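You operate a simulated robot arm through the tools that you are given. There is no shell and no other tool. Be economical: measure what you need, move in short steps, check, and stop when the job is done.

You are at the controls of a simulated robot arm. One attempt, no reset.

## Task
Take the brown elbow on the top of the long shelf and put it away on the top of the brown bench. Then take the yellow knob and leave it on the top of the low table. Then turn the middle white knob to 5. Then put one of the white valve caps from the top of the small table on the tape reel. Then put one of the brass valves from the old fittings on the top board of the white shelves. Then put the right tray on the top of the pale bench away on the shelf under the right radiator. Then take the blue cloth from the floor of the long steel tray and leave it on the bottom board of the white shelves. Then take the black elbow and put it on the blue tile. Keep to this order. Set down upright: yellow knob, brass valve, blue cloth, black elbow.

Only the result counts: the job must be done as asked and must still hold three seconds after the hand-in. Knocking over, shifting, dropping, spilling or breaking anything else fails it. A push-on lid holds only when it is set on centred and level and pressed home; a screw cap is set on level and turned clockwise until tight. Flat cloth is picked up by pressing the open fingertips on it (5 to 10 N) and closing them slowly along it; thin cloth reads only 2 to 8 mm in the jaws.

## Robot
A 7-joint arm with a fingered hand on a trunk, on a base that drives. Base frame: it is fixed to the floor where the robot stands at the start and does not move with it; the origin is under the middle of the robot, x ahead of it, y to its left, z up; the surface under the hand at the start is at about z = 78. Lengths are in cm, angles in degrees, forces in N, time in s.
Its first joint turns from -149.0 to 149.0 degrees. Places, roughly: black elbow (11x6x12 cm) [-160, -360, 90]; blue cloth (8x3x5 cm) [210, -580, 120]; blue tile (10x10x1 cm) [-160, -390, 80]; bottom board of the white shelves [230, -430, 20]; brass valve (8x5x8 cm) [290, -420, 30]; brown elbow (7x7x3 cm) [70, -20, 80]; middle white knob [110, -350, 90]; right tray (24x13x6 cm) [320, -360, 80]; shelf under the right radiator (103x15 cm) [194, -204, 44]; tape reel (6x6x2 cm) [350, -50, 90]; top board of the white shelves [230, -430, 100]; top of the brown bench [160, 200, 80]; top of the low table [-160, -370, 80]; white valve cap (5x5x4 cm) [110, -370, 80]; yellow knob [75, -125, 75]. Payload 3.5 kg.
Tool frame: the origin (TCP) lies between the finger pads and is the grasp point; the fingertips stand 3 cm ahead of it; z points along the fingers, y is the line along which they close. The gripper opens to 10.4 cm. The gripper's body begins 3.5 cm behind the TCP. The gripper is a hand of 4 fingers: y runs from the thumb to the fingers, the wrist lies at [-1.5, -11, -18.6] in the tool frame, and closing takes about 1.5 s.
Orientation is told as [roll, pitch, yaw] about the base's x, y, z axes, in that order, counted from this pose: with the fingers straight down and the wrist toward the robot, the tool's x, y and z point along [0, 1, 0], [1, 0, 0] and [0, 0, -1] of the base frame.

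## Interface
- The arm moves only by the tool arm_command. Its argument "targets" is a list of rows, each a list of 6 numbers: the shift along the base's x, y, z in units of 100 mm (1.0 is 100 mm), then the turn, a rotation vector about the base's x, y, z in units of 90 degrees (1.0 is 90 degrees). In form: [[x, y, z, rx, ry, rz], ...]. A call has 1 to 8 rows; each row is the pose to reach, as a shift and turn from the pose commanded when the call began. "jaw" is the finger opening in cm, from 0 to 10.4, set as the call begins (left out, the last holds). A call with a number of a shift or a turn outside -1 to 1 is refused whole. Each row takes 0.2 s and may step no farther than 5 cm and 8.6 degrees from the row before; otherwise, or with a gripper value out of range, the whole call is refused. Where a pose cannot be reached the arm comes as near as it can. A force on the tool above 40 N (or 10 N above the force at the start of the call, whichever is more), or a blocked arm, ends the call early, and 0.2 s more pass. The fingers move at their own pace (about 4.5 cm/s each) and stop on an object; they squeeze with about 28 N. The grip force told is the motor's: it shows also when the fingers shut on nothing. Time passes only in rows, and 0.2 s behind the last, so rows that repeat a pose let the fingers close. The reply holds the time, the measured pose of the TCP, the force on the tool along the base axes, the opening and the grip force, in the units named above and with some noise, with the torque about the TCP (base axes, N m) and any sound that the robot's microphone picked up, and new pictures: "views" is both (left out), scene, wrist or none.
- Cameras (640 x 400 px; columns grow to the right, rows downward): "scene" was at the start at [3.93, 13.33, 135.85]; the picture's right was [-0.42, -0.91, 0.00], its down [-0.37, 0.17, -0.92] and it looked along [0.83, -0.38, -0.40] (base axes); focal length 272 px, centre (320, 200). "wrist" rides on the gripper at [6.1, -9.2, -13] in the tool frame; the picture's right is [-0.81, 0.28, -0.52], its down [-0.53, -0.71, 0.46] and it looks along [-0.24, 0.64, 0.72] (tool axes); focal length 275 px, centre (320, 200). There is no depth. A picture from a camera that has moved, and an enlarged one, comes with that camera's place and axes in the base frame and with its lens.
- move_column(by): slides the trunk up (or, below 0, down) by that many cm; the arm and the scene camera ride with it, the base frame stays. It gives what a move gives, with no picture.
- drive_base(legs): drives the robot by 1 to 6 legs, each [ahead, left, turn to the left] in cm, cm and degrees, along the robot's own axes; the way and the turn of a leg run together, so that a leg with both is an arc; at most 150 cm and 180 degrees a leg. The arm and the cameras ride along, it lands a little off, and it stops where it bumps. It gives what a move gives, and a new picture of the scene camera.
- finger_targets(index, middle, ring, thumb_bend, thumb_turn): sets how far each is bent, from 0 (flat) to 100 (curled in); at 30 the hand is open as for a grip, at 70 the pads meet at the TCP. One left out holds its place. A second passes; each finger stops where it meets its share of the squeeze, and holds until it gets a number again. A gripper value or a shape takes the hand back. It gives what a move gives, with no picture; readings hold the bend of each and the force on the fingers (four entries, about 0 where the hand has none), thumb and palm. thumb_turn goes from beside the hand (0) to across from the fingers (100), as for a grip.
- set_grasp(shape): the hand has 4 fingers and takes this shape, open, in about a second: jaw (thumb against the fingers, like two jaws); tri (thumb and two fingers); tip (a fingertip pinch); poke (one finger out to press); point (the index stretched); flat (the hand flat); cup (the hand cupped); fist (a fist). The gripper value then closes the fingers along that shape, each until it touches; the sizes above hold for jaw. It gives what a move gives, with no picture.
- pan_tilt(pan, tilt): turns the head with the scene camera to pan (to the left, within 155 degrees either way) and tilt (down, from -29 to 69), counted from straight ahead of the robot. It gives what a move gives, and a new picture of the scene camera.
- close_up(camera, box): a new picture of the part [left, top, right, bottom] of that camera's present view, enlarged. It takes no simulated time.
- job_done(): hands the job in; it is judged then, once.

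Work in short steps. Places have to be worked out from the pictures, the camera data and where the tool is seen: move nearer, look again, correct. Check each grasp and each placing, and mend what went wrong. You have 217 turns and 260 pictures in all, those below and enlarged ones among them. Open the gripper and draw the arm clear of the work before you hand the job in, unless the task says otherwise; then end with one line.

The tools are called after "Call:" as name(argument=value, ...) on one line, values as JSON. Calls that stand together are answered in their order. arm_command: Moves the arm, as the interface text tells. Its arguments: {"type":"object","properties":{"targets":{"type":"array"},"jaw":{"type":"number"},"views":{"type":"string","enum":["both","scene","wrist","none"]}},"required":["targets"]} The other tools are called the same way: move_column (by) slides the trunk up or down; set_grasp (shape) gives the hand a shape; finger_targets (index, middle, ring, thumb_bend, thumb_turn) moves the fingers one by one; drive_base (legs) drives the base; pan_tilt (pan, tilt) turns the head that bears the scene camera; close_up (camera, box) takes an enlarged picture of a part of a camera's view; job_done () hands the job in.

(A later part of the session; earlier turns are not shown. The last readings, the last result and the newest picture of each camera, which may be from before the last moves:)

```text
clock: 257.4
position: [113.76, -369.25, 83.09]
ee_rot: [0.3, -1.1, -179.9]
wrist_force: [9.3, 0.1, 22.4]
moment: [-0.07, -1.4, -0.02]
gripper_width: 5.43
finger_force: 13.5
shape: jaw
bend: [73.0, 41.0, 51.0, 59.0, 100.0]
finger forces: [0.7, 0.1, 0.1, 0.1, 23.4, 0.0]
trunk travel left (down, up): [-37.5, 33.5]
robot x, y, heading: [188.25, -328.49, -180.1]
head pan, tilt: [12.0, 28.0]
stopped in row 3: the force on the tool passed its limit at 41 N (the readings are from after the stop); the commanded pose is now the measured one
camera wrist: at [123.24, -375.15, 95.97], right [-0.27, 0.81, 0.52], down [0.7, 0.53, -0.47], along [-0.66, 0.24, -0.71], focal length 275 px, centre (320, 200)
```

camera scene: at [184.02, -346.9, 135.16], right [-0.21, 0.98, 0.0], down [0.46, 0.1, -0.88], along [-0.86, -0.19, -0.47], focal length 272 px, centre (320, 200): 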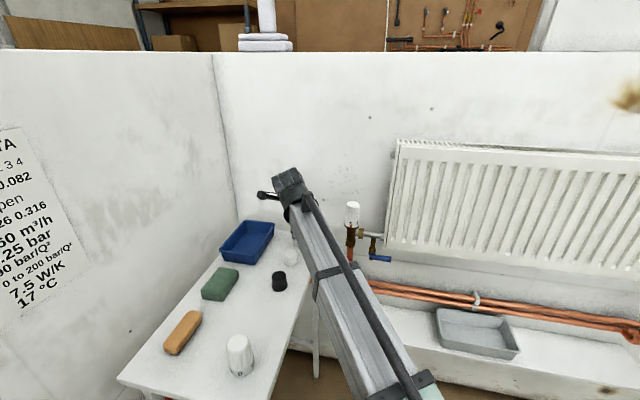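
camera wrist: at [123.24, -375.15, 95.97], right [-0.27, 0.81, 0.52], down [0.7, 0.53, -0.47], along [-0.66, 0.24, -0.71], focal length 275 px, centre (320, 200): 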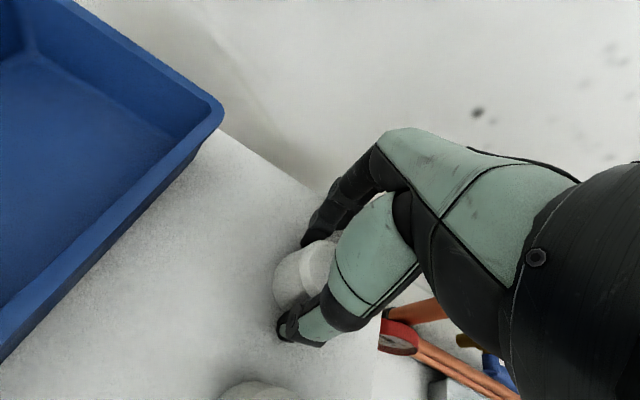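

The thumb tip pressed the table at TCP 83. I'll raise 6 mm and finish closing.

Call:
arm_command(targets=[[0, 0, 0.06, 0, 0.01, 0], [0, 0, 0.06, 0, 0.01, 0], [0, 0, 0.06, 0, 0.01, 0], [0, 0, 0.06, 0, 0.01, 0], [0, 0, 0.06, 0, 0.01, 0], [0, 0, 0.06, 0, 0.01, 0], [0, 0, 0.06, 0, 0.01, 0]], jaw=0, views="wrist")

```text
clock: 259.0
position: [113.51, -369.21, 83.19]
ee_rot: [0.3, -1.9, -179.8]
wrist_force: [0.4, -0.9, -1.1]
moment: [-0.01, 0.0, 0.03]
gripper_width: 2.74
finger_force: 28.2
shape: jaw
bend: [70.0, 55.0, 68.0, 71.0, 100.0]
finger forces: [22.0, 1.5, 3.0, 0.0, 26.8, 0.0]
trunk travel left (down, up): [-37.5, 33.5]
robot x, y, heading: [188.22, -328.12, -180.2]
head pan, tilt: [12.0, 28.0]
camera wrist: at [123.22, -375.17, 96.17], right [-0.26, 0.81, 0.52], down [0.7, 0.53, -0.48], along [-0.67, 0.24, -0.7], focal length 275 px, centre (320, 200)
```

wrist: 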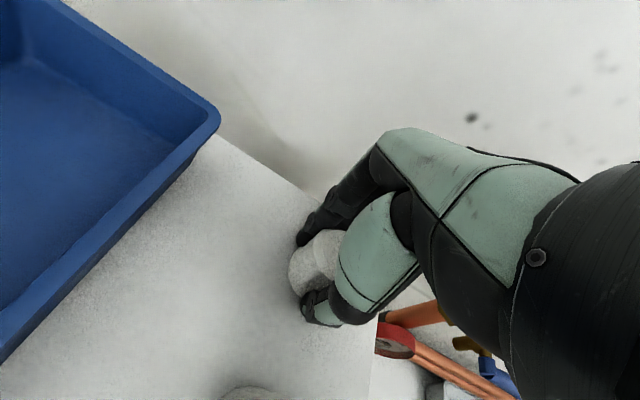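

It's gripped, though perhaps off-centre (2.7 cm). I'll lift gently and look.

Call:
arm_command(targets=[[0, 0, 0.1, 0, 0.0, 0], [0, 0, 0.3, 0, 0.0, 0], [0, 0, 0.7, 0, 0.0, 0], [0.1, 0, 0.98, 0, 0.0, 0]], views="wrist")

Call:
close_up(camera="wrist", box=[260, 200, 388, 340])

```text
clock: 260.0
position: [114.5, -369.11, 93.08]
ee_rot: [0.2, -1.9, -179.9]
wrist_force: [0.5, 0.0, -0.4]
moment: [-0.04, 0.02, -0.01]
gripper_width: 2.72
finger_force: 28.1
shape: jaw
bend: [70.0, 55.0, 68.0, 71.0, 100.0]
finger forces: [22.1, 1.5, 3.3, 0.0, 26.5, 0.0]
trunk travel left (down, up): [-37.5, 33.5]
robot x, y, heading: [188.25, -328.06, -180.2]
head pan, tilt: [12.0, 28.0]
camera wrist: at [124.22, -375.19, 105.97], right [-0.26, 0.81, 0.52], down [0.7, 0.53, -0.48], along [-0.67, 0.24, -0.7], focal length 275 px, centre (320, 200)
```

wrist: 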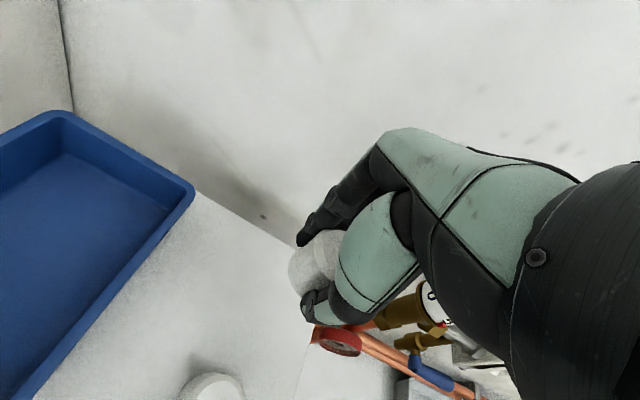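

```text
2.86 times, centred on (324, 270) of wrist
camera zoom: at [124.22, -375.19, 105.97], right [-0.26, 0.81, 0.52], down [0.7, 0.53, -0.48], along [-0.67, 0.24, -0.7], focal length 786 px, centre (309, 0)
```

zoom: 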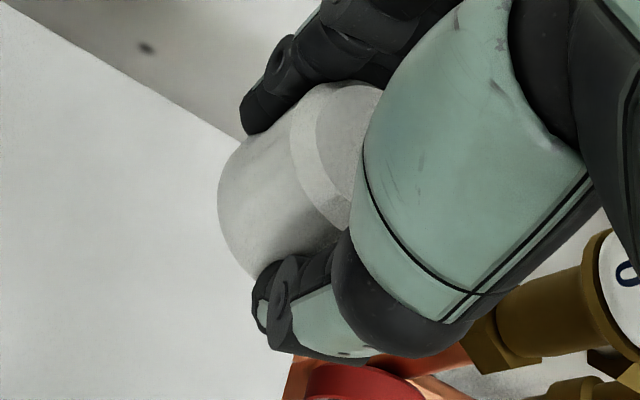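

The cap is held upright. I'll swing the arm back to centre and raise it so I can reverse out past the bench.

Call:
arm_command(targets=[[0.2, 0.3, 0.4, 0, 0, 0], [0.3, 0.7, 0.7, 0, 0, 0], [0.5, 1.0, 1.0, 0, 0, 0]], views="none")

Call:
arm_command(targets=[[0.2, 0.4, 0, 0, 0.02, 0], [0.3, 0.8, 0, 0, 0.02, 0], [0.5, 1.0, 0, 0, 0.02, 0]], views="none")

Call:
arm_command(targets=[[0, 0.4, 0, 0, 0, 0], [0, 0.8, 0, 0, 0, 0], [0, 1.0, 0, 0, 0, 0]], views="wrist")

```text
refused: row 1 steps farther than a row can; nothing moved
```

```text
clock: 260.8
position: [119.53, -359.23, 93.09]
ee_rot: [0.2, -3.7, -179.9]
wrist_force: [-0.2, 0.1, -1.0]
moment: [-0.01, 0.0, 0.0]
gripper_width: 2.69
finger_force: 27.4
shape: jaw
bend: [70.0, 55.0, 68.0, 71.0, 100.0]
finger forces: [22.1, 1.7, 3.3, 0.0, 26.4, 0.0]
trunk travel left (down, up): [-37.5, 33.5]
robot x, y, heading: [188.55, -327.73, -180.0]
head pan, tilt: [12.0, 28.0]
```

```text
clock: 261.6
position: [119.47, -349.13, 93.17]
ee_rot: [0.3, -3.8, -179.8]
wrist_force: [-0.6, -0.4, 0.2]
moment: [0.0, -0.01, -0.01]
gripper_width: 2.7
finger_force: 27.9
shape: jaw
bend: [70.0, 55.0, 68.0, 71.0, 100.0]
finger forces: [22.2, 1.6, 3.3, 0.0, 26.3, 0.0]
trunk travel left (down, up): [-37.5, 33.5]
robot x, y, heading: [188.08, -327.95, -180.2]
head pan, tilt: [12.0, 28.0]
camera wrist: at [129.62, -355.15, 105.67], right [-0.24, 0.81, 0.53], down [0.68, 0.53, -0.5], along [-0.69, 0.24, -0.68], focal length 275 px, centre (320, 200)
```

wrist: 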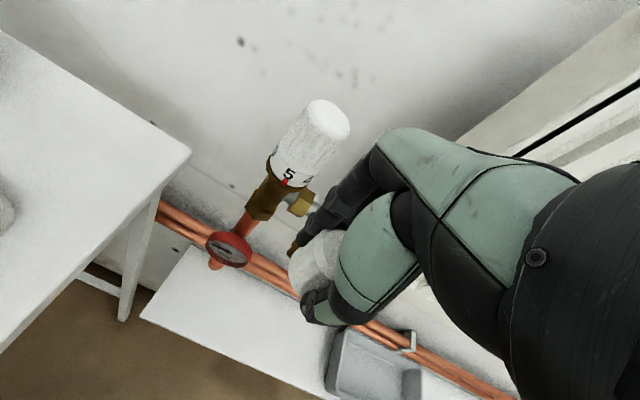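

The first row was refused, so the hand passed close to the knob, but without contact; the 5 still lines up. I'll back away in +x, rise, and level the tool.

Call:
arm_command(targets=[[0.4, 0, 0.1, 0, -0.02, 0], [0.8, 0, 0.3, 0, -0.042, 0], [0.8, 0.2, 0.7, 0, -0.042, 0], [0.8, 0.5, 1.0, 0, -0.042, 0], [0.8, 0.9, 1.0, 0, -0.042, 0]], views="none")

Call:
close_up(camera="scene", box=[310, 190, 390, 240])

Call:
drive_base(legs=[[0, -83, 0], [-150, 0, 0], [-92, 0, 0]])

```text
clock: 262.8
position: [127.34, -340.12, 103.21]
ee_rot: [0.3, 0.1, -179.9]
wrist_force: [0.8, -0.3, -0.3]
moment: [0.01, -0.01, 0.02]
gripper_width: 2.74
finger_force: 28.1
shape: jaw
bend: [70.0, 55.0, 68.0, 71.0, 100.0]
finger forces: [22.2, 1.6, 3.8, 0.0, 25.9, 0.1]
trunk travel left (down, up): [-37.5, 33.5]
robot x, y, heading: [188.32, -328.3, -179.6]
head pan, tilt: [12.0, 28.0]
```

```text
8.00 times, centred on (350, 215) of scene
camera zoom: at [184.01, -346.91, 135.16], right [-0.21, 0.98, 0.0], down [0.46, 0.1, -0.88], along [-0.86, -0.19, -0.47], focal length 2175 px, centre (80, 80)
```

zoom: 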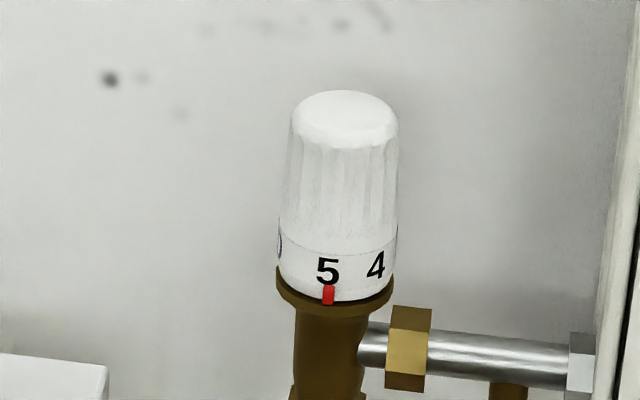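

```text
clock: 278.7
position: [368.56, -256.54, 103.17]
ee_rot: [0.2, 0.1, 179.6]
wrist_force: [0.5, 0.3, 0.7]
moment: [-0.03, 0.03, 0.01]
gripper_width: 2.73
finger_force: 28.2
shape: jaw
bend: [70.0, 55.0, 68.0, 71.0, 100.0]
finger forces: [22.1, 1.5, 4.0, 0.0, 25.9, 0.0]
trunk travel left (down, up): [-37.5, 33.5]
robot x, y, heading: [429.62, -245.47, 179.9]
head pan, tilt: [12.0, 28.0]
camera scene: at [425.05, -263.86, 135.16], right [-0.2, 0.98, 0.0], down [0.46, 0.09, -0.88], along [-0.86, -0.18, -0.47], focal length 272 px, centre (320, 200)
```

scene: 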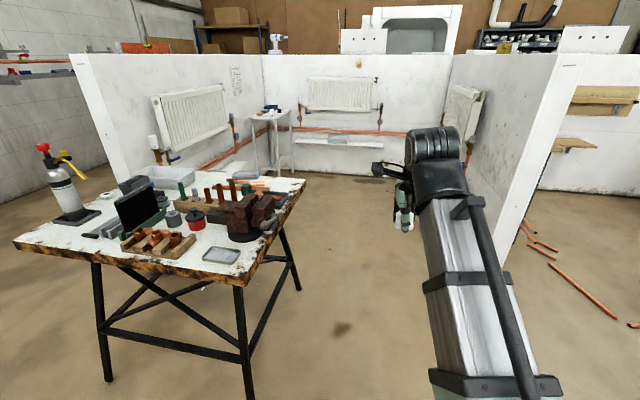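

Still 5. Now drive right to y ≈ -100 first and look at the workbench with the tape reel.

Call:
drive_base(legs=[[0, -140, 0]])

Call:
pan_tilt(pan=-20, tilt=25)

```text
clock: 285.6
position: [369.49, -117.22, 103.08]
ee_rot: [0.2, 0.1, 179.6]
wrist_force: [1.5, 0.7, 0.9]
moment: [0.0, -0.05, 0.01]
gripper_width: 2.72
finger_force: 28.4
shape: jaw
bend: [70.0, 55.0, 68.0, 71.0, 100.0]
finger forces: [22.2, 1.7, 3.9, 0.0, 25.9, 0.0]
trunk travel left (down, up): [-37.5, 33.5]
robot x, y, heading: [430.44, -105.98, 179.7]
head pan, tilt: [12.0, 28.0]
camera scene: at [426.0, -124.56, 135.16], right [-0.2, 0.98, 0.0], down [0.46, 0.09, -0.88], along [-0.86, -0.18, -0.47], focal length 272 px, centre (320, 200)
```

scene: 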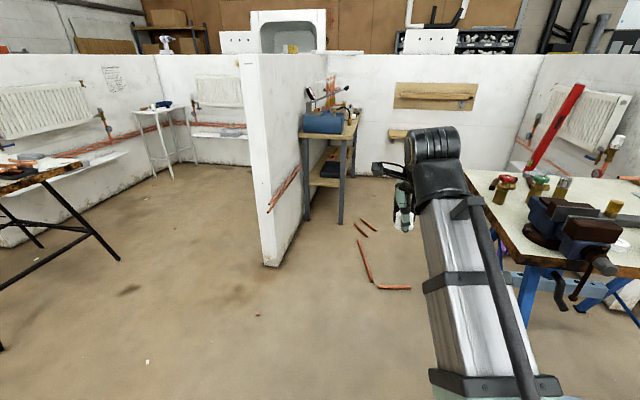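

```text
clock: 286.6
position: [369.58, -117.31, 103.24]
ee_rot: [0.2, 0.1, 179.6]
wrist_force: [-0.1, 0.1, -0.5]
moment: [0.01, 0.02, -0.01]
gripper_width: 2.73
finger_force: 28.4
shape: jaw
bend: [70.0, 55.0, 68.0, 71.0, 100.0]
finger forces: [22.2, 1.5, 3.9, 0.0, 25.9, 0.1]
trunk travel left (down, up): [-37.5, 33.5]
robot x, y, heading: [430.68, -105.75, 179.7]
head pan, tilt: [-20.0, 25.0]
camera scene: at [426.3, -119.52, 135.64], right [0.35, 0.94, 0.0], down [0.4, -0.15, -0.91], along [-0.85, 0.31, -0.42], focal length 272 px, centre (320, 200)
```

scene: 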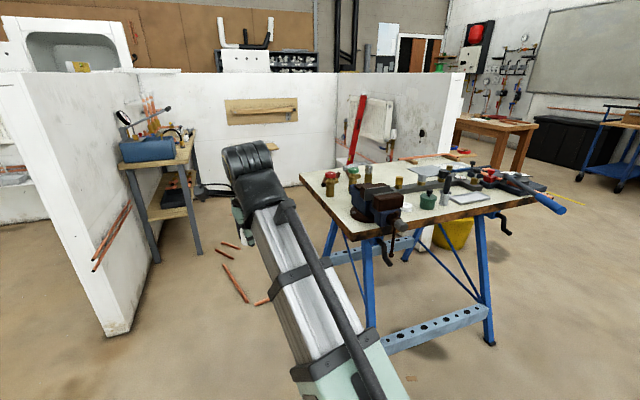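

Call:
close_up(camera="scene", box=[290, 130, 580, 270])

```text
2.21 times, centred on (435, 200) of scene
camera zoom: at [426.3, -119.52, 135.64], right [0.35, 0.94, 0.0], down [0.4, -0.15, -0.91], along [-0.85, 0.31, -0.42], focal length 600 px, centre (66, 200)
```

zoom: 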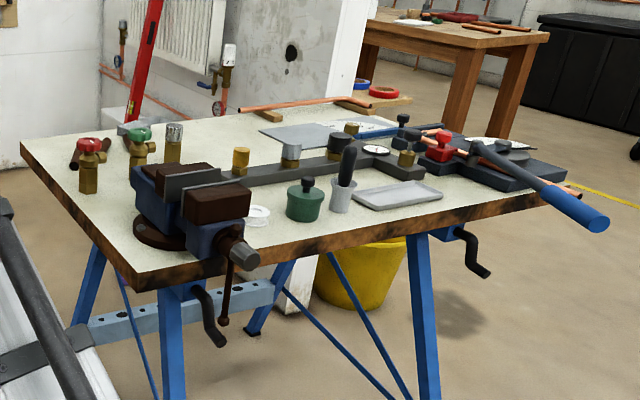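

The tape reel is the small white ring beside the vise, at about (348, -54), with a green pot close on its other side. I'll move over to y ≈ -58 and look closer.

Call:
drive_base(legs=[[0, -48, 0]])

Call:
pan_tilt(pan=8, tilt=30)

Call:
close_up(camera="scene", box=[200, 120, 440, 270])

```text
clock: 289.4
position: [369.79, -69.38, 103.17]
ee_rot: [0.3, 0.0, 179.8]
wrist_force: [0.9, -0.2, -0.7]
moment: [0.02, -0.03, -0.02]
gripper_width: 2.7
finger_force: 28.0
shape: jaw
bend: [70.0, 55.0, 68.0, 71.0, 100.0]
finger forces: [22.2, 1.7, 3.9, 0.0, 25.9, 0.2]
trunk travel left (down, up): [-37.5, 33.5]
robot x, y, heading: [430.73, -57.59, 180.0]
head pan, tilt: [-20.0, 25.0]
camera scene: at [426.57, -71.37, 135.64], right [0.34, 0.94, 0.0], down [0.4, -0.15, -0.91], along [-0.85, 0.31, -0.42], focal length 272 px, centre (320, 200)
```

scene: 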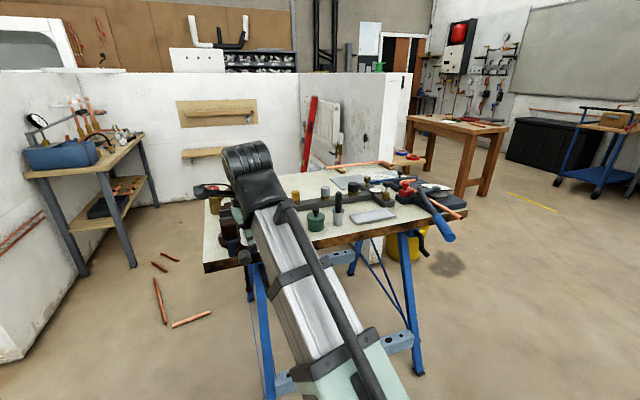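

```text
clock: 290.4
position: [369.8, -69.3, 103.1]
ee_rot: [0.2, 0.0, 179.9]
wrist_force: [0.9, 0.5, -0.6]
moment: [-0.04, 0.03, 0.01]
gripper_width: 2.7
finger_force: 28.3
shape: jaw
bend: [70.0, 55.0, 68.0, 71.0, 100.0]
finger forces: [22.1, 1.6, 3.9, 0.0, 25.9, 0.0]
trunk travel left (down, up): [-37.5, 33.5]
robot x, y, heading: [430.63, -57.82, 180.0]
head pan, tilt: [8.0, 30.0]
camera scene: at [426.26, -75.76, 134.84], right [-0.14, 0.99, 0.0], down [0.5, 0.07, -0.87], along [-0.86, -0.12, -0.5], focal length 272 px, centre (320, 200)
```

scene: 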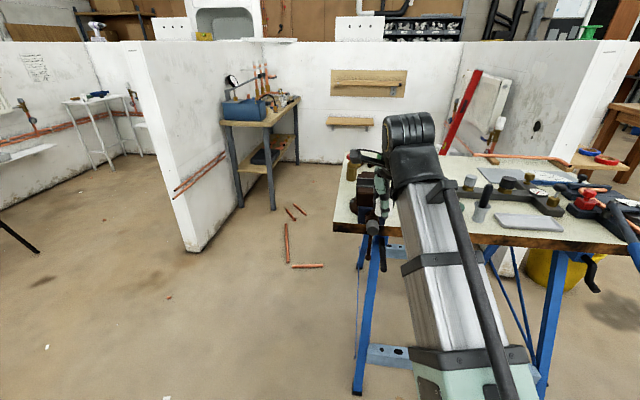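

```text
2.67 times, centred on (320, 195) of scene
camera zoom: at [426.26, -75.76, 134.84], right [-0.14, 0.99, 0.0], down [0.5, 0.07, -0.87], along [-0.86, -0.12, -0.5], focal length 725 px, centre (320, 213)
```

zoom: 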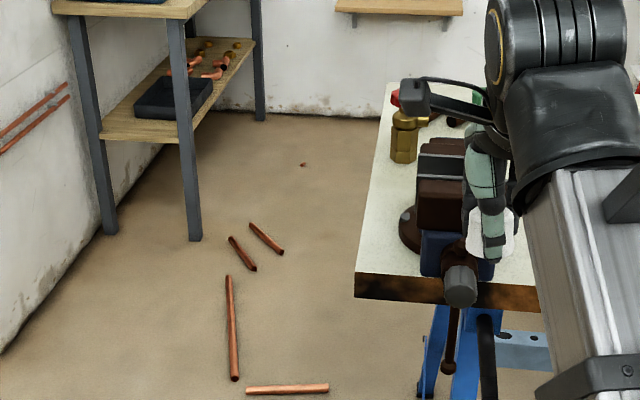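

The hand blocks the scene view, so I'll move over the reel area at z ≈ 106 and use the wrist camera.

Call:
arm_command(targets=[[-0.2, 0.2, 0.2, 0, 0, 0], [-0.5, 0.5, 0.3, 0, 0, 0], [-0.8, 0.8, 0.3, 0, 0, 0]], views="none")

Call:
arm_command(targets=[[-0.3, 0.2, 0, 0, 0, 0], [-0.6, 0.5, 0, 0, 0, 0]], views="both")

```text
clock: 291.2
position: [361.79, -61.34, 106.15]
ee_rot: [0.2, 0.1, 179.9]
wrist_force: [0.2, -0.4, -0.2]
moment: [0.03, -0.01, -0.01]
gripper_width: 2.7
finger_force: 28.0
shape: jaw
bend: [70.0, 55.0, 68.0, 71.0, 100.0]
finger forces: [22.3, 1.6, 4.0, 0.1, 25.9, 0.0]
trunk travel left (down, up): [-37.5, 33.5]
robot x, y, heading: [430.57, -57.87, 180.0]
head pan, tilt: [8.0, 30.0]
```

```text
clock: 291.8
position: [355.68, -56.45, 106.07]
ee_rot: [0.2, 0.0, 179.9]
wrist_force: [-0.8, -0.6, -0.4]
moment: [0.06, 0.02, -0.01]
gripper_width: 2.74
finger_force: 27.8
shape: jaw
bend: [70.0, 55.0, 68.0, 71.0, 100.0]
finger forces: [22.2, 1.6, 4.0, 0.0, 25.8, 0.0]
trunk travel left (down, up): [-37.5, 33.5]
robot x, y, heading: [430.48, -57.19, 179.8]
head pan, tilt: [8.0, 30.0]
camera scene: at [426.26, -75.78, 134.84], right [-0.14, 0.99, 0.0], down [0.5, 0.07, -0.87], along [-0.86, -0.12, -0.5], focal length 272 px, centre (320, 200)
camera wrist: at [364.92, -62.43, 119.22], right [-0.27, 0.81, 0.51], down [0.72, 0.53, -0.46], along [-0.64, 0.24, -0.73], focal length 275 px, centre (320, 200)
```

scene: 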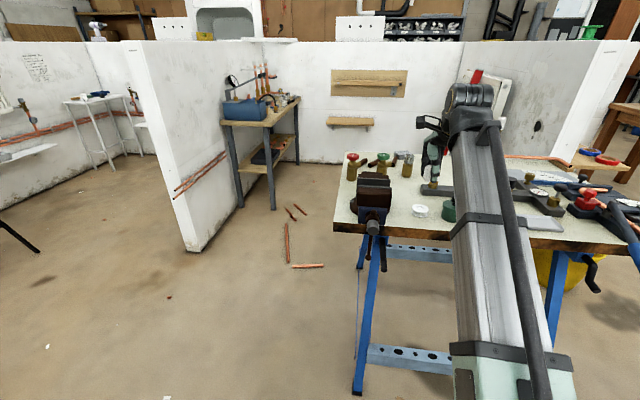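
wrist: 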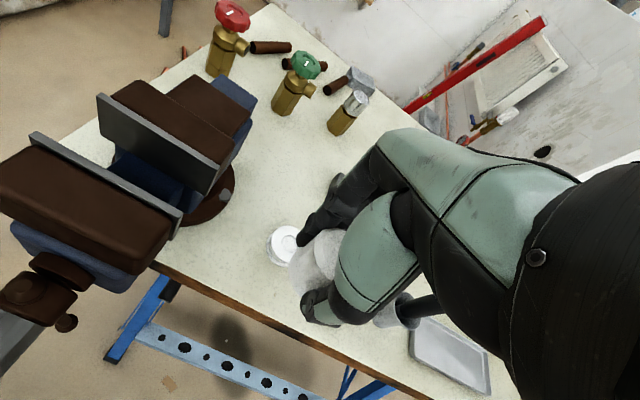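

Reel at about (346.5, -54); the cap's centre is about (+0.3, +0.7) from the TCP. I'll move over it at z = 101 and check against the pot.

Call:
arm_command(targets=[[-0.3, 0.05, 0, 0, 0, 0], [-0.6, 0.1, -0.1, 0, 0, 0], [-0.92, 0.17, -0.5, 0, 0, 0]], views="both")

Call:
close_up(camera="scene", box=[380, 150, 508, 230])

Call:
close_up(camera="wrist", box=[240, 200, 400, 340])

```text
refused: row 3 steps farther than a row can; nothing moved
```

```text
5.00 times, centred on (444, 190) of scene
camera zoom: at [426.26, -75.78, 134.84], right [-0.14, 0.99, 0.0], down [0.5, 0.07, -0.87], along [-0.86, -0.12, -0.5], focal length 1359 px, centre (-300, 250)
```

zoom: 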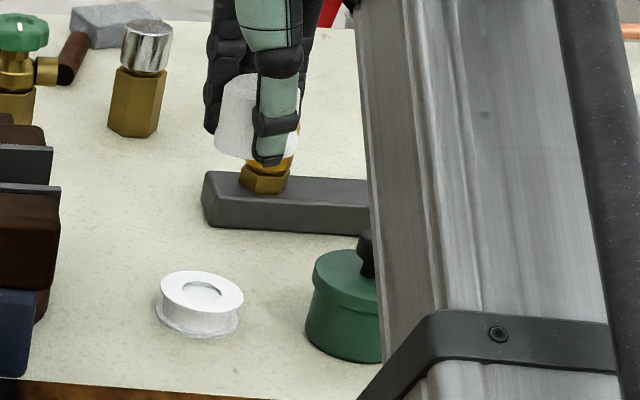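

```text
2.86 times, centred on (320, 270) of wrist
camera zoom: at [364.92, -62.43, 119.22], right [-0.27, 0.81, 0.51], down [0.72, 0.53, -0.46], along [-0.64, 0.24, -0.73], focal length 786 px, centre (320, 0)
```

zoom: 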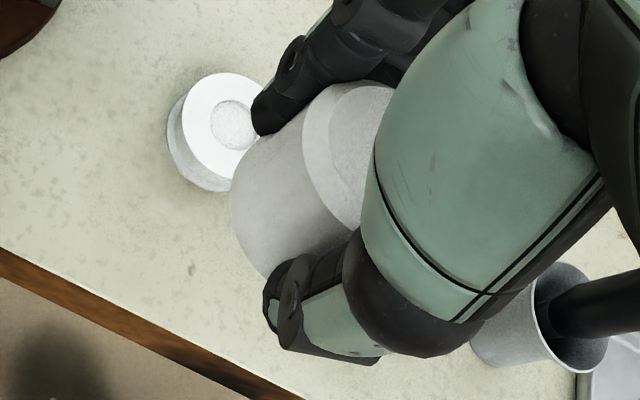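

Refined: reel top centre (345.6, -53.4, 86.8), cap centre offset (+0.6, +0.95) and cap bottom about 3.9 below TCP; the pot's edge is at y ≈ -47. I'll move over the reel and go down to z ≈ 93.

Call:
arm_command(targets=[[-0.35, 0.07, 0, 0, 0, 0], [-0.7, 0.14, 0, 0, 0, 0], [-1.0, 0.21, -0.1, 0, 0, 0], [-1.0, 0.21, -0.5, 0, 0, 0], [-1.0, 0.21, -0.95, 0, 0, 0]], views="none")

Call:
arm_command(targets=[[-0.06, 0, -0.2, 0, 0, 0], [-0.06, 0, -0.35, 0, 0, 0]], views="none")

Call:
close_up(camera="scene", box=[380, 150, 508, 230])

Call:
close_up(camera="wrist", box=[220, 180, 400, 340])

```text
clock: 293.0
position: [345.98, -54.23, 96.58]
ee_rot: [0.2, 0.1, 179.7]
wrist_force: [-0.3, -0.1, 0.1]
moment: [-0.01, -0.03, -0.02]
gripper_width: 2.71
finger_force: 28.3
shape: jaw
bend: [70.0, 55.0, 68.0, 71.0, 100.0]
finger forces: [22.3, 1.5, 4.3, 0.1, 25.7, 0.0]
trunk travel left (down, up): [-37.5, 33.5]
robot x, y, heading: [430.6, -57.87, 179.8]
head pan, tilt: [8.0, 30.0]
```

```text
clock: 293.6
position: [345.11, -54.22, 93.09]
ee_rot: [0.2, 0.1, 179.8]
wrist_force: [-0.5, 0.1, -0.7]
moment: [-0.01, -0.01, 0.02]
gripper_width: 2.71
finger_force: 27.5
shape: jaw
bend: [70.0, 55.0, 68.0, 71.0, 100.0]
finger forces: [22.3, 1.7, 4.3, 0.1, 25.7, 0.0]
trunk travel left (down, up): [-37.5, 33.5]
robot x, y, heading: [431.11, -57.78, 180.0]
head pan, tilt: [8.0, 30.0]
```

```text
5.00 times, centred on (444, 190) of scene
camera zoom: at [426.25, -75.76, 134.84], right [-0.14, 0.99, 0.0], down [0.5, 0.07, -0.87], along [-0.86, -0.12, -0.5], focal length 1359 px, centre (-300, 250)
```

zoom: 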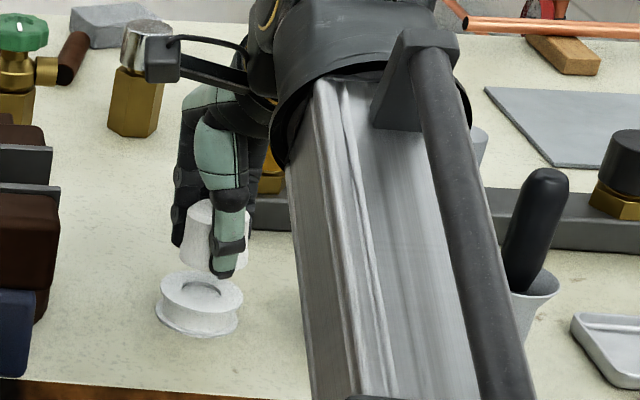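

```text
2.50 times, centred on (310, 260) of wrist
camera zoom: at [354.45, -60.33, 106.26], right [-0.27, 0.81, 0.51], down [0.72, 0.53, -0.46], along [-0.64, 0.24, -0.73], focal length 688 px, centre (345, 50)
```

zoom: 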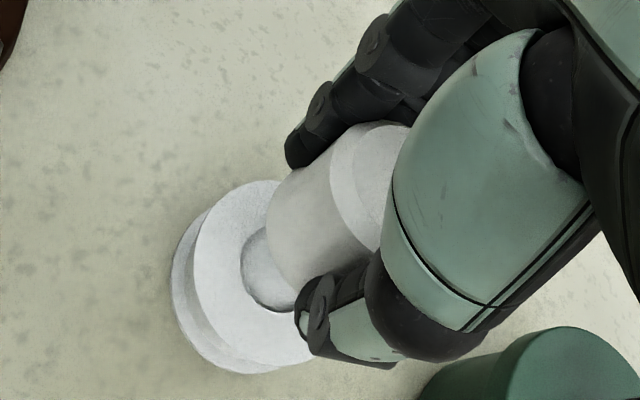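

The cap is over the reel, about 4 mm too far in +y. I'll correct that and lower slowly to contact.

Call:
arm_command(targets=[[0.01, -0.04, -0.1, 0, 0, 0], [0.01, -0.04, -0.15, 0, 0, 0], [0.01, -0.04, -0.18, 0, 0, 0], [0.01, -0.04, -0.21, 0, 0, 0], [0.01, -0.04, -0.24, 0, 0, 0], [0.01, -0.04, -0.27, 0, 0, 0], [0.01, -0.04, -0.3, 0, 0, 0]], views="none")

Call:
close_up(camera="scene", box=[380, 170, 476, 230])

Call:
close_up(camera="wrist", box=[220, 180, 400, 340])

```text
clock: 295.1
position: [345.29, -54.69, 91.02]
ee_rot: [0.3, -0.7, 179.8]
wrist_force: [0.8, 0.2, 20.6]
moment: [0.05, -0.3, -0.04]
gripper_width: 2.71
finger_force: 27.5
shape: jaw
bend: [70.0, 55.0, 68.0, 72.0, 100.0]
finger forces: [24.2, 1.8, 5.5, 0.1, 39.2, 0.1]
trunk travel left (down, up): [-37.5, 33.5]
robot x, y, heading: [430.57, -57.8, 179.9]
head pan, tilt: [8.0, 30.0]
stopped in row 7: the force on the tool passed its limit at 44 N (the readings are from after the stop); the commanded pose is now the measured one
```

```text
6.67 times, centred on (428, 200) of scene
camera zoom: at [426.5, -75.77, 134.85], right [-0.14, 0.99, 0.0], down [0.49, 0.07, -0.87], along [-0.86, -0.12, -0.5], focal length 1812 px, centre (-400, 200)
```

zoom: 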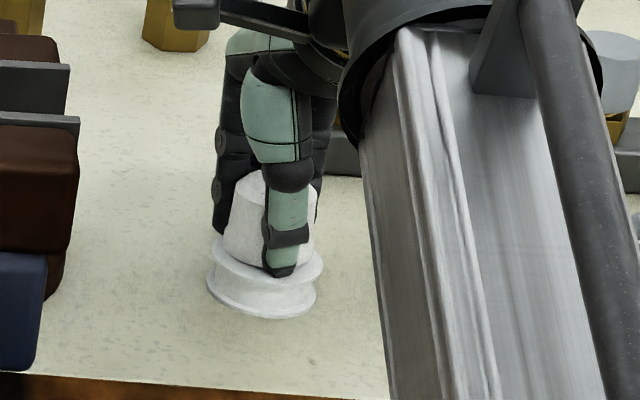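

```text
2.50 times, centred on (310, 260) of wrist
camera zoom: at [354.64, -60.74, 104.06], right [-0.27, 0.81, 0.52], down [0.71, 0.53, -0.47], along [-0.65, 0.24, -0.72], focal length 688 px, centre (345, 50)
```

zoom: 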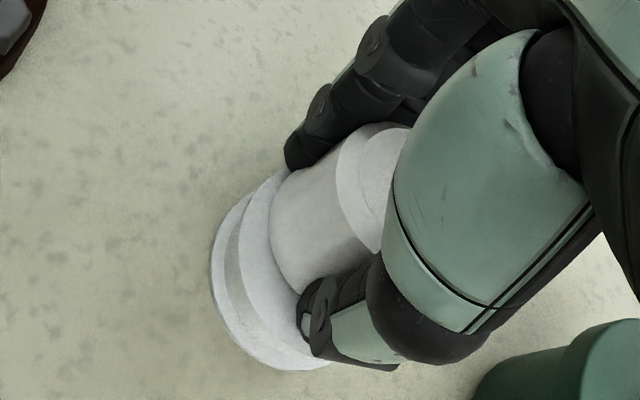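

The cap sits centred on the reel. Ease up 1 mm and open.

Call:
arm_command(targets=[[0, 0, 0.01, 0, 0, 0], [0, 0, 0.015, 0, 0, 0], [0, 0, 0.015, 0, 0, 0], [0, 0, 0.015, 0, 0, 0], [0, 0, 0.015, 0, 0, 0]], jaw=7.5, views="none")

Call:
close_up(camera="wrist", box=[220, 180, 400, 340])

```text
clock: 296.3
position: [345.11, -54.6, 90.77]
ee_rot: [0.2, -0.3, 179.8]
wrist_force: [0.1, 0.1, -0.4]
moment: [0.0, 0.0, 0.01]
gripper_width: 7.48
finger_force: 0.1
shape: jaw
bend: [27.0, 37.0, 34.0, 57.0, 99.0]
finger forces: [0.1, 0.0, 0.1, 0.0, 0.1, 0.1]
trunk travel left (down, up): [-37.5, 33.5]
robot x, y, heading: [430.63, -57.68, 180.1]
head pan, tilt: [8.0, 30.0]
```

```text
2.50 times, centred on (310, 260) of wrist
camera zoom: at [354.45, -60.73, 103.86], right [-0.27, 0.81, 0.52], down [0.71, 0.53, -0.46], along [-0.65, 0.24, -0.72], focal length 688 px, centre (345, 50)
```

zoom: 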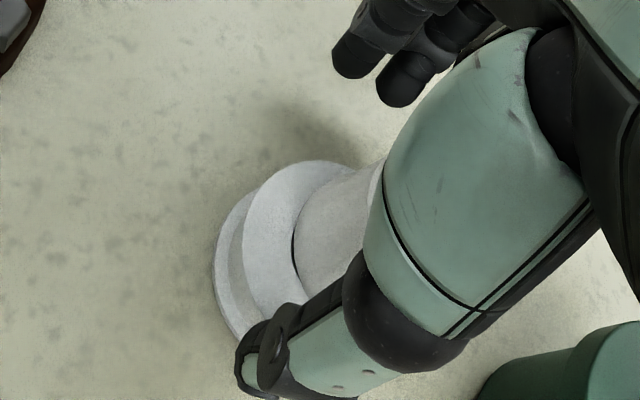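

Released; lift straight up and check.

Call:
arm_command(targets=[[0, 0, 0.2, 0, 0, 0], [0, 0, 0.5, 0, 0, 0], [0, 0, 0.95, 0, 0, 0]], views="none")

Call:
arm_command(targets=[[0.1, 0, 0.4, 0, 0, 0], [0.5, 0, 0.5, 0, 0, 0], [0.9, 0, 0.5, 0, 0, 0]], views="none")

Call:
close_up(camera="scene", box=[360, 160, 488, 240])

```text
clock: 297.1
position: [345.12, -54.56, 100.35]
ee_rot: [0.3, -0.3, 179.8]
wrist_force: [0.3, -0.3, 0.1]
moment: [-0.01, 0.01, 0.0]
gripper_width: 7.51
finger_force: 0.0
shape: jaw
bend: [27.0, 37.0, 34.0, 57.0, 99.0]
finger forces: [0.1, 0.0, 0.1, 0.0, 0.1, 0.0]
trunk travel left (down, up): [-37.5, 33.5]
robot x, y, heading: [430.68, -57.79, 180.1]
head pan, tilt: [8.0, 30.0]
```

```text
clock: 297.9
position: [354.23, -54.67, 105.2]
ee_rot: [0.2, -0.3, 179.8]
wrist_force: [-0.8, -0.1, 0.1]
moment: [-0.01, -0.01, -0.02]
gripper_width: 7.48
finger_force: 0.0
shape: jaw
bend: [27.0, 36.0, 34.0, 57.0, 99.0]
finger forces: [0.0, 0.0, 0.1, 0.0, 0.0, 0.1]
trunk travel left (down, up): [-37.5, 33.5]
robot x, y, heading: [430.84, -57.54, 180.0]
head pan, tilt: [8.0, 30.0]
```

```text
5.00 times, centred on (424, 200) of scene
camera zoom: at [426.26, -75.76, 134.84], right [-0.14, 0.99, 0.0], down [0.5, 0.07, -0.87], along [-0.86, -0.12, -0.5], focal length 1359 px, centre (-200, 200)
```

zoom: 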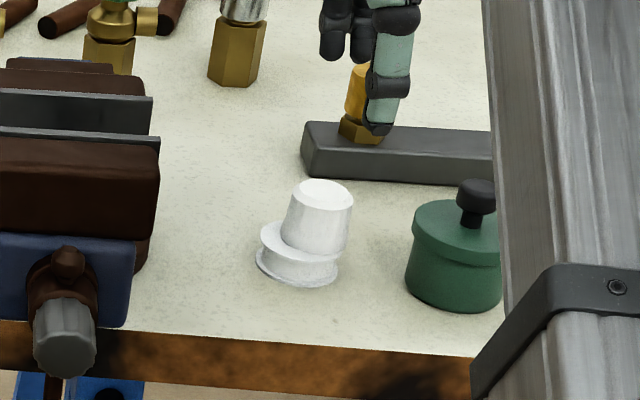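

The cap stands on the reel (a little off-centre but stable). Next the brass valve: I'll retract the arm and drive back down to near (325, -470), facing +y toward the old-fittings bin.

Call:
arm_command(targets=[[0.4, 0, 0, 0, 0, 0], [0.8, 0, 0, 0, 0, 0], [1.0, 0, 0, 0, 0, 0]], jaw=10.4, views="none")

Call:
arm_command(targets=[[0.4, 0, 0, 0, 0, 0], [0.7, 0, 0, 0, 0, 0]], views="none")

Call:
drive_base(legs=[[0, 140, 0], [0, 140, 0], [0, 132, 0], [0, 0, -90], [0, 105, 0]])

Call:
pan_tilt(pan=20, tilt=35)

```text
clock: 298.7
position: [364.23, -54.62, 105.35]
ee_rot: [0.2, -0.3, 179.8]
wrist_force: [0.6, 0.3, -0.6]
moment: [0.0, 0.05, 0.01]
gripper_width: 10.38
finger_force: 0.0
shape: jaw
bend: [30.0, 30.0, 30.0, 30.0, 98.0]
finger forces: [0.0, 0.1, 0.0, 0.0, 0.0, 0.0]
trunk travel left (down, up): [-37.5, 33.5]
robot x, y, heading: [430.7, -57.74, 180.0]
head pan, tilt: [8.0, 30.0]
```

```text
clock: 299.3
position: [371.22, -54.59, 105.22]
ee_rot: [0.2, -0.3, 179.8]
wrist_force: [-0.6, 0.4, 0.8]
moment: [0.03, 0.01, 0.0]
gripper_width: 10.38
finger_force: 0.0
shape: jaw
bend: [30.0, 30.0, 30.0, 30.0, 98.0]
finger forces: [0.0, 0.0, 0.0, 0.0, 0.0, 0.0]
trunk travel left (down, up): [-37.5, 33.5]
robot x, y, heading: [430.76, -57.39, 179.9]
head pan, tilt: [8.0, 30.0]
```

```text
clock: 327.9
position: [330.62, -412.19, 105.29]
ee_rot: [0.3, -0.4, 91.1]
wrist_force: [0.2, 0.0, -0.6]
moment: [-0.01, 0.01, 0.0]
gripper_width: 10.39
finger_force: 0.1
shape: jaw
bend: [30.0, 30.0, 30.0, 30.0, 98.0]
finger forces: [0.0, 0.0, 0.0, 0.0, 0.0, 0.0]
trunk travel left (down, up): [-37.5, 33.5]
robot x, y, heading: [328.79, -471.93, 91.2]
head pan, tilt: [8.0, 30.0]
camera scene: at [310.65, -467.57, 134.84], right [0.99, 0.16, 0.0], down [0.08, -0.49, -0.87], along [-0.14, 0.85, -0.5], focal length 272 px, centre (320, 200)
```

scene: 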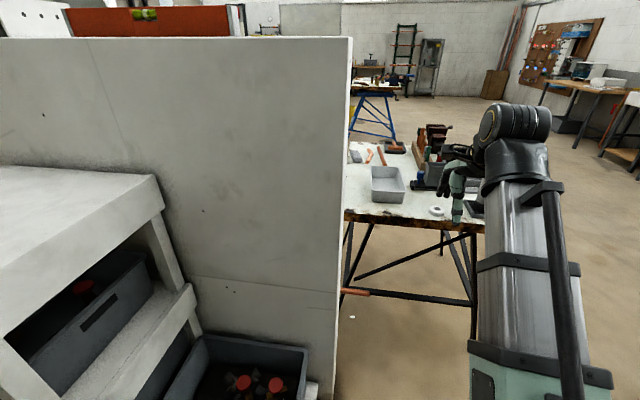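

```text
clock: 328.7
position: [330.63, -412.21, 105.4]
ee_rot: [0.2, -0.3, 91.1]
wrist_force: [0.3, -0.1, -0.6]
moment: [-0.01, 0.05, 0.03]
gripper_width: 10.37
finger_force: 0.0
shape: jaw
bend: [30.0, 30.0, 30.0, 30.0, 98.0]
finger forces: [0.1, 0.0, 0.1, 0.0, 0.0, 0.0]
trunk travel left (down, up): [-37.5, 33.5]
robot x, y, heading: [329.05, -471.89, 91.2]
head pan, tilt: [20.0, 35.0]
camera scene: at [308.91, -468.28, 134.06], right [0.93, 0.36, 0.0], down [0.21, -0.53, -0.82], along [-0.3, 0.76, -0.57], focal length 272 px, centre (320, 200)
```

scene: 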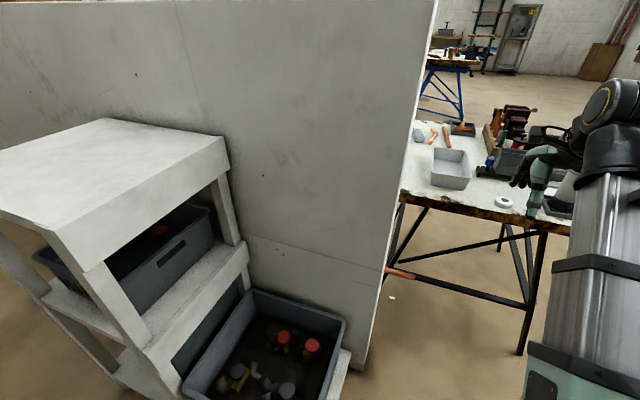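

The old-fittings bin stands beside the white shelves. Enlarge it.

Call:
pan_tilt(pan=15, tilt=50)

Call:
close_up(camera="scene", box=[140, 170, 380, 320])

```text
clock: 329.4
position: [330.75, -412.11, 105.33]
ee_rot: [0.2, -0.4, 91.0]
wrist_force: [-0.5, 0.8, 0.1]
moment: [-0.02, 0.0, 0.0]
gripper_width: 10.38
finger_force: 0.1
shape: jaw
bend: [30.0, 30.0, 30.0, 30.0, 98.0]
finger forces: [0.0, 0.0, 0.0, 0.1, 0.1, 0.0]
trunk travel left (down, up): [-37.5, 33.5]
robot x, y, heading: [328.93, -472.12, 91.1]
head pan, tilt: [15.0, 50.0]
camera scene: at [309.94, -469.1, 131.89], right [0.96, 0.28, 0.0], down [0.21, -0.74, -0.64], along [-0.18, 0.62, -0.77], focal length 272 px, centre (320, 200)
```

scene: 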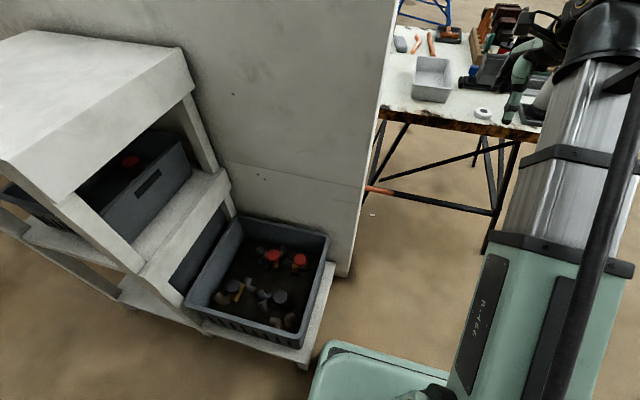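

```text
2.67 times, centred on (260, 245) of scene
camera zoom: at [309.94, -469.1, 131.89], right [0.96, 0.28, 0.0], down [0.21, -0.74, -0.64], along [-0.18, 0.62, -0.77], focal length 725 px, centre (480, 80)
```

zoom: 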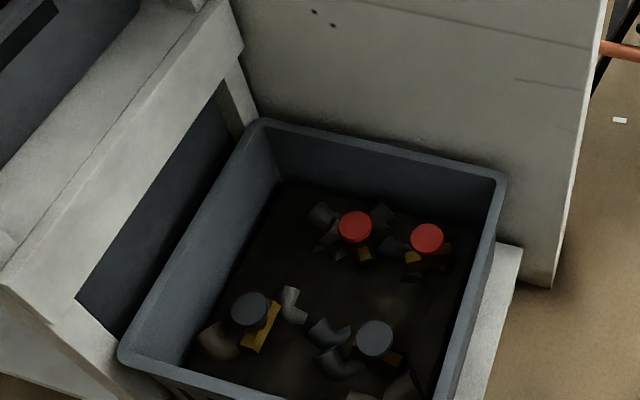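

The nearest red-handled brass valve stands at about (287.5, -421, top ≈ 32) in the bin (x 256–297, y -411…-450). I'll back up, shift to x ≈ 289, and look from above.

Call:
drive_base(legs=[[-28, 0, -1.1], [0, 40, 0]])

Call:
pan_tilt(pan=10, tilt=50)

```text
clock: 333.5
position: [292.48, -440.03, 105.34]
ee_rot: [0.3, -0.3, 89.8]
wrist_force: [-0.6, -0.3, 0.4]
moment: [0.02, 0.02, -0.01]
gripper_width: 10.38
finger_force: 0.0
shape: jaw
bend: [30.0, 30.0, 30.0, 30.0, 98.0]
finger forces: [0.0, 0.1, 0.0, 0.0, 0.0, 0.0]
trunk travel left (down, up): [-37.5, 33.5]
robot x, y, heading: [289.36, -499.61, 89.9]
head pan, tilt: [15.0, 50.0]
camera scene: at [270.47, -496.49, 131.89], right [0.97, 0.26, 0.0], down [0.2, -0.74, -0.64], along [-0.17, 0.62, -0.77], focal length 272 px, centre (320, 200)
```

scene: 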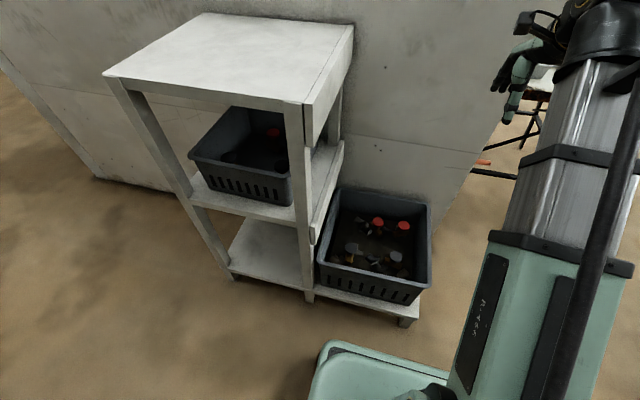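

```text
clock: 334.1
position: [292.35, -440.12, 105.25]
ee_rot: [0.3, -0.3, 89.8]
wrist_force: [0.3, -0.3, 0.7]
moment: [0.01, -0.01, 0.03]
gripper_width: 10.38
finger_force: 0.1
shape: jaw
bend: [30.0, 30.0, 30.0, 30.0, 98.0]
finger forces: [0.0, 0.1, 0.1, 0.0, 0.0, 0.0]
trunk travel left (down, up): [-37.5, 33.5]
robot x, y, heading: [289.35, -499.49, 90.0]
head pan, tilt: [10.0, 50.0]
camera scene: at [271.11, -496.35, 131.89], right [0.99, 0.17, 0.0], down [0.13, -0.75, -0.64], along [-0.11, 0.63, -0.77], focal length 272 px, centre (320, 200)
```

scene: 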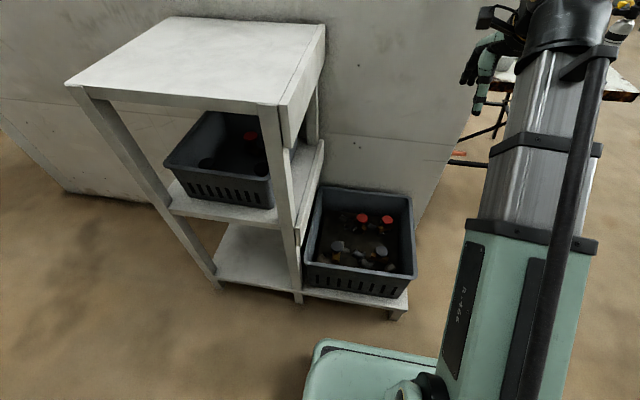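

Call:
close_up(camera="scene", box=[296, 180, 424, 305])

Call:
move_column(by=-37)

```text
3.20 times, centred on (360, 242) of scene
camera zoom: at [271.11, -496.35, 131.89], right [0.99, 0.17, 0.0], down [0.13, -0.75, -0.64], along [-0.11, 0.63, -0.77], focal length 870 px, centre (192, 64)
```

zoom: 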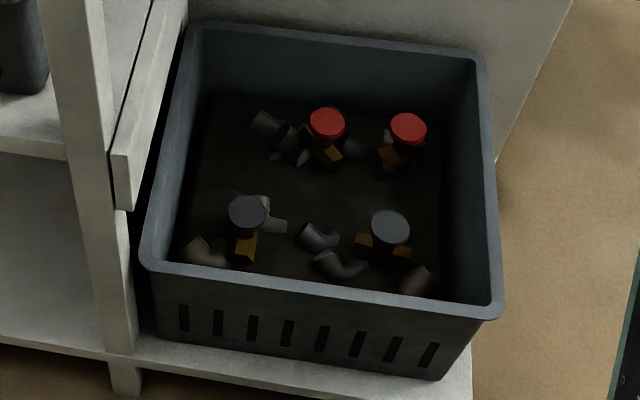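

```text
clock: 337.7
position: [292.45, -439.98, 68.38]
ee_rot: [0.2, -0.3, 89.9]
wrist_force: [0.4, 0.5, -0.2]
moment: [0.02, 0.02, -0.02]
gripper_width: 10.38
finger_force: 0.2
shape: jaw
bend: [30.0, 30.0, 30.0, 30.0, 98.0]
finger forces: [0.1, 0.0, 0.1, 0.0, 0.0, 0.1]
trunk travel left (down, up): [-0.5, 70.5]
robot x, y, heading: [289.18, -499.49, 90.2]
head pan, tilt: [10.0, 50.0]
```

The red wheel triangulates to (288.5, -422, 35). I'll move above it at z ≈ 58 and look with the wrist camera.

Call:
arm_command(targets=[[-0.1, 0.45, -0.1, 0, 0, 0], [-0.2, 0.9, -0.2, 0, 0, 0], [-0.38, 1.0, -0.6, 0, 0, 0], [-0.38, 1.0, -1.0, 0, 0, 0]], views="both")

```text
clock: 338.7
position: [288.55, -429.99, 58.27]
ee_rot: [0.2, -0.3, 89.8]
wrist_force: [0.6, 0.6, -0.5]
moment: [0.02, 0.0, -0.03]
gripper_width: 10.38
finger_force: 0.0
shape: jaw
bend: [30.0, 30.0, 30.0, 30.0, 98.0]
finger forces: [0.0, 0.0, 0.0, 0.1, 0.0, 0.1]
trunk travel left (down, up): [-0.5, 70.5]
robot x, y, heading: [289.32, -499.72, 90.0]
head pan, tilt: [10.0, 50.0]
camera scene: at [271.12, -496.35, 94.89], right [0.99, 0.17, 0.0], down [0.13, -0.75, -0.64], along [-0.11, 0.63, -0.77], focal length 272 px, centre (320, 200)
camera wrist: at [282.59, -439.23, 71.37], right [0.81, 0.27, 0.52], down [0.53, -0.71, -0.46], along [0.24, 0.65, -0.72], focal length 275 px, centre (320, 200)
```

scene: 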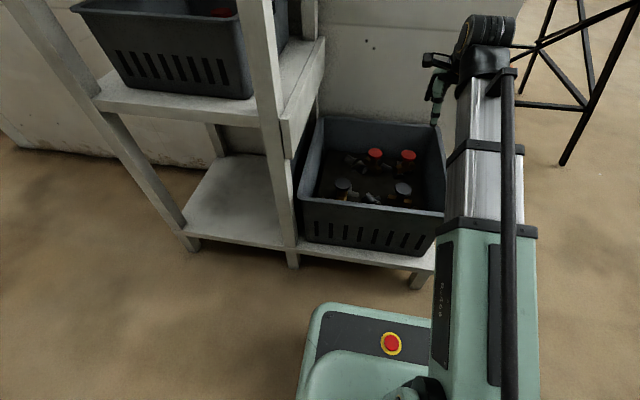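
wrist: 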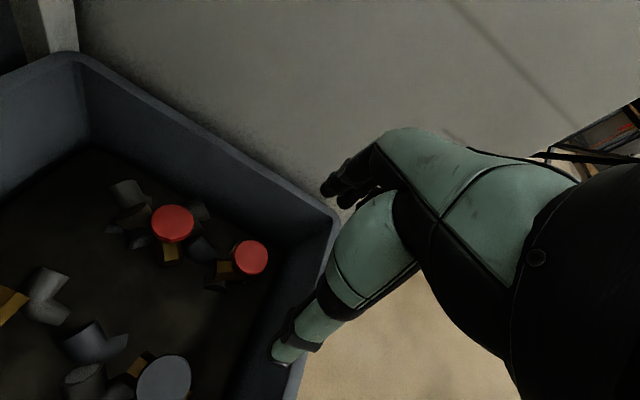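

Call:
close_up(camera="wrist", box=[190, 210, 318, 310])

Call:
close_up(camera="scene", box=[320, 130, 448, 210])

```text
4.00 times, centred on (254, 260) of wrist
camera zoom: at [282.59, -439.23, 71.37], right [0.81, 0.27, 0.52], down [0.53, -0.71, -0.46], along [0.24, 0.65, -0.72], focal length 1101 px, centre (584, -40)
```

zoom: 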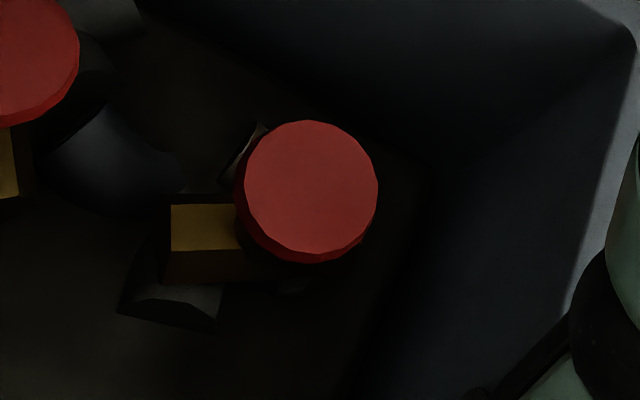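

```text
5.00 times, centred on (384, 170) of scene
camera zoom: at [271.12, -496.35, 94.89], right [0.99, 0.17, 0.0], down [0.13, -0.75, -0.64], along [-0.11, 0.63, -0.77], focal length 1359 px, centre (0, 350)
```

zoom: 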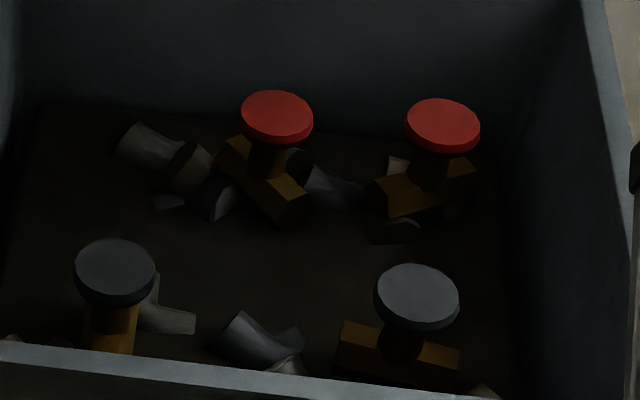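

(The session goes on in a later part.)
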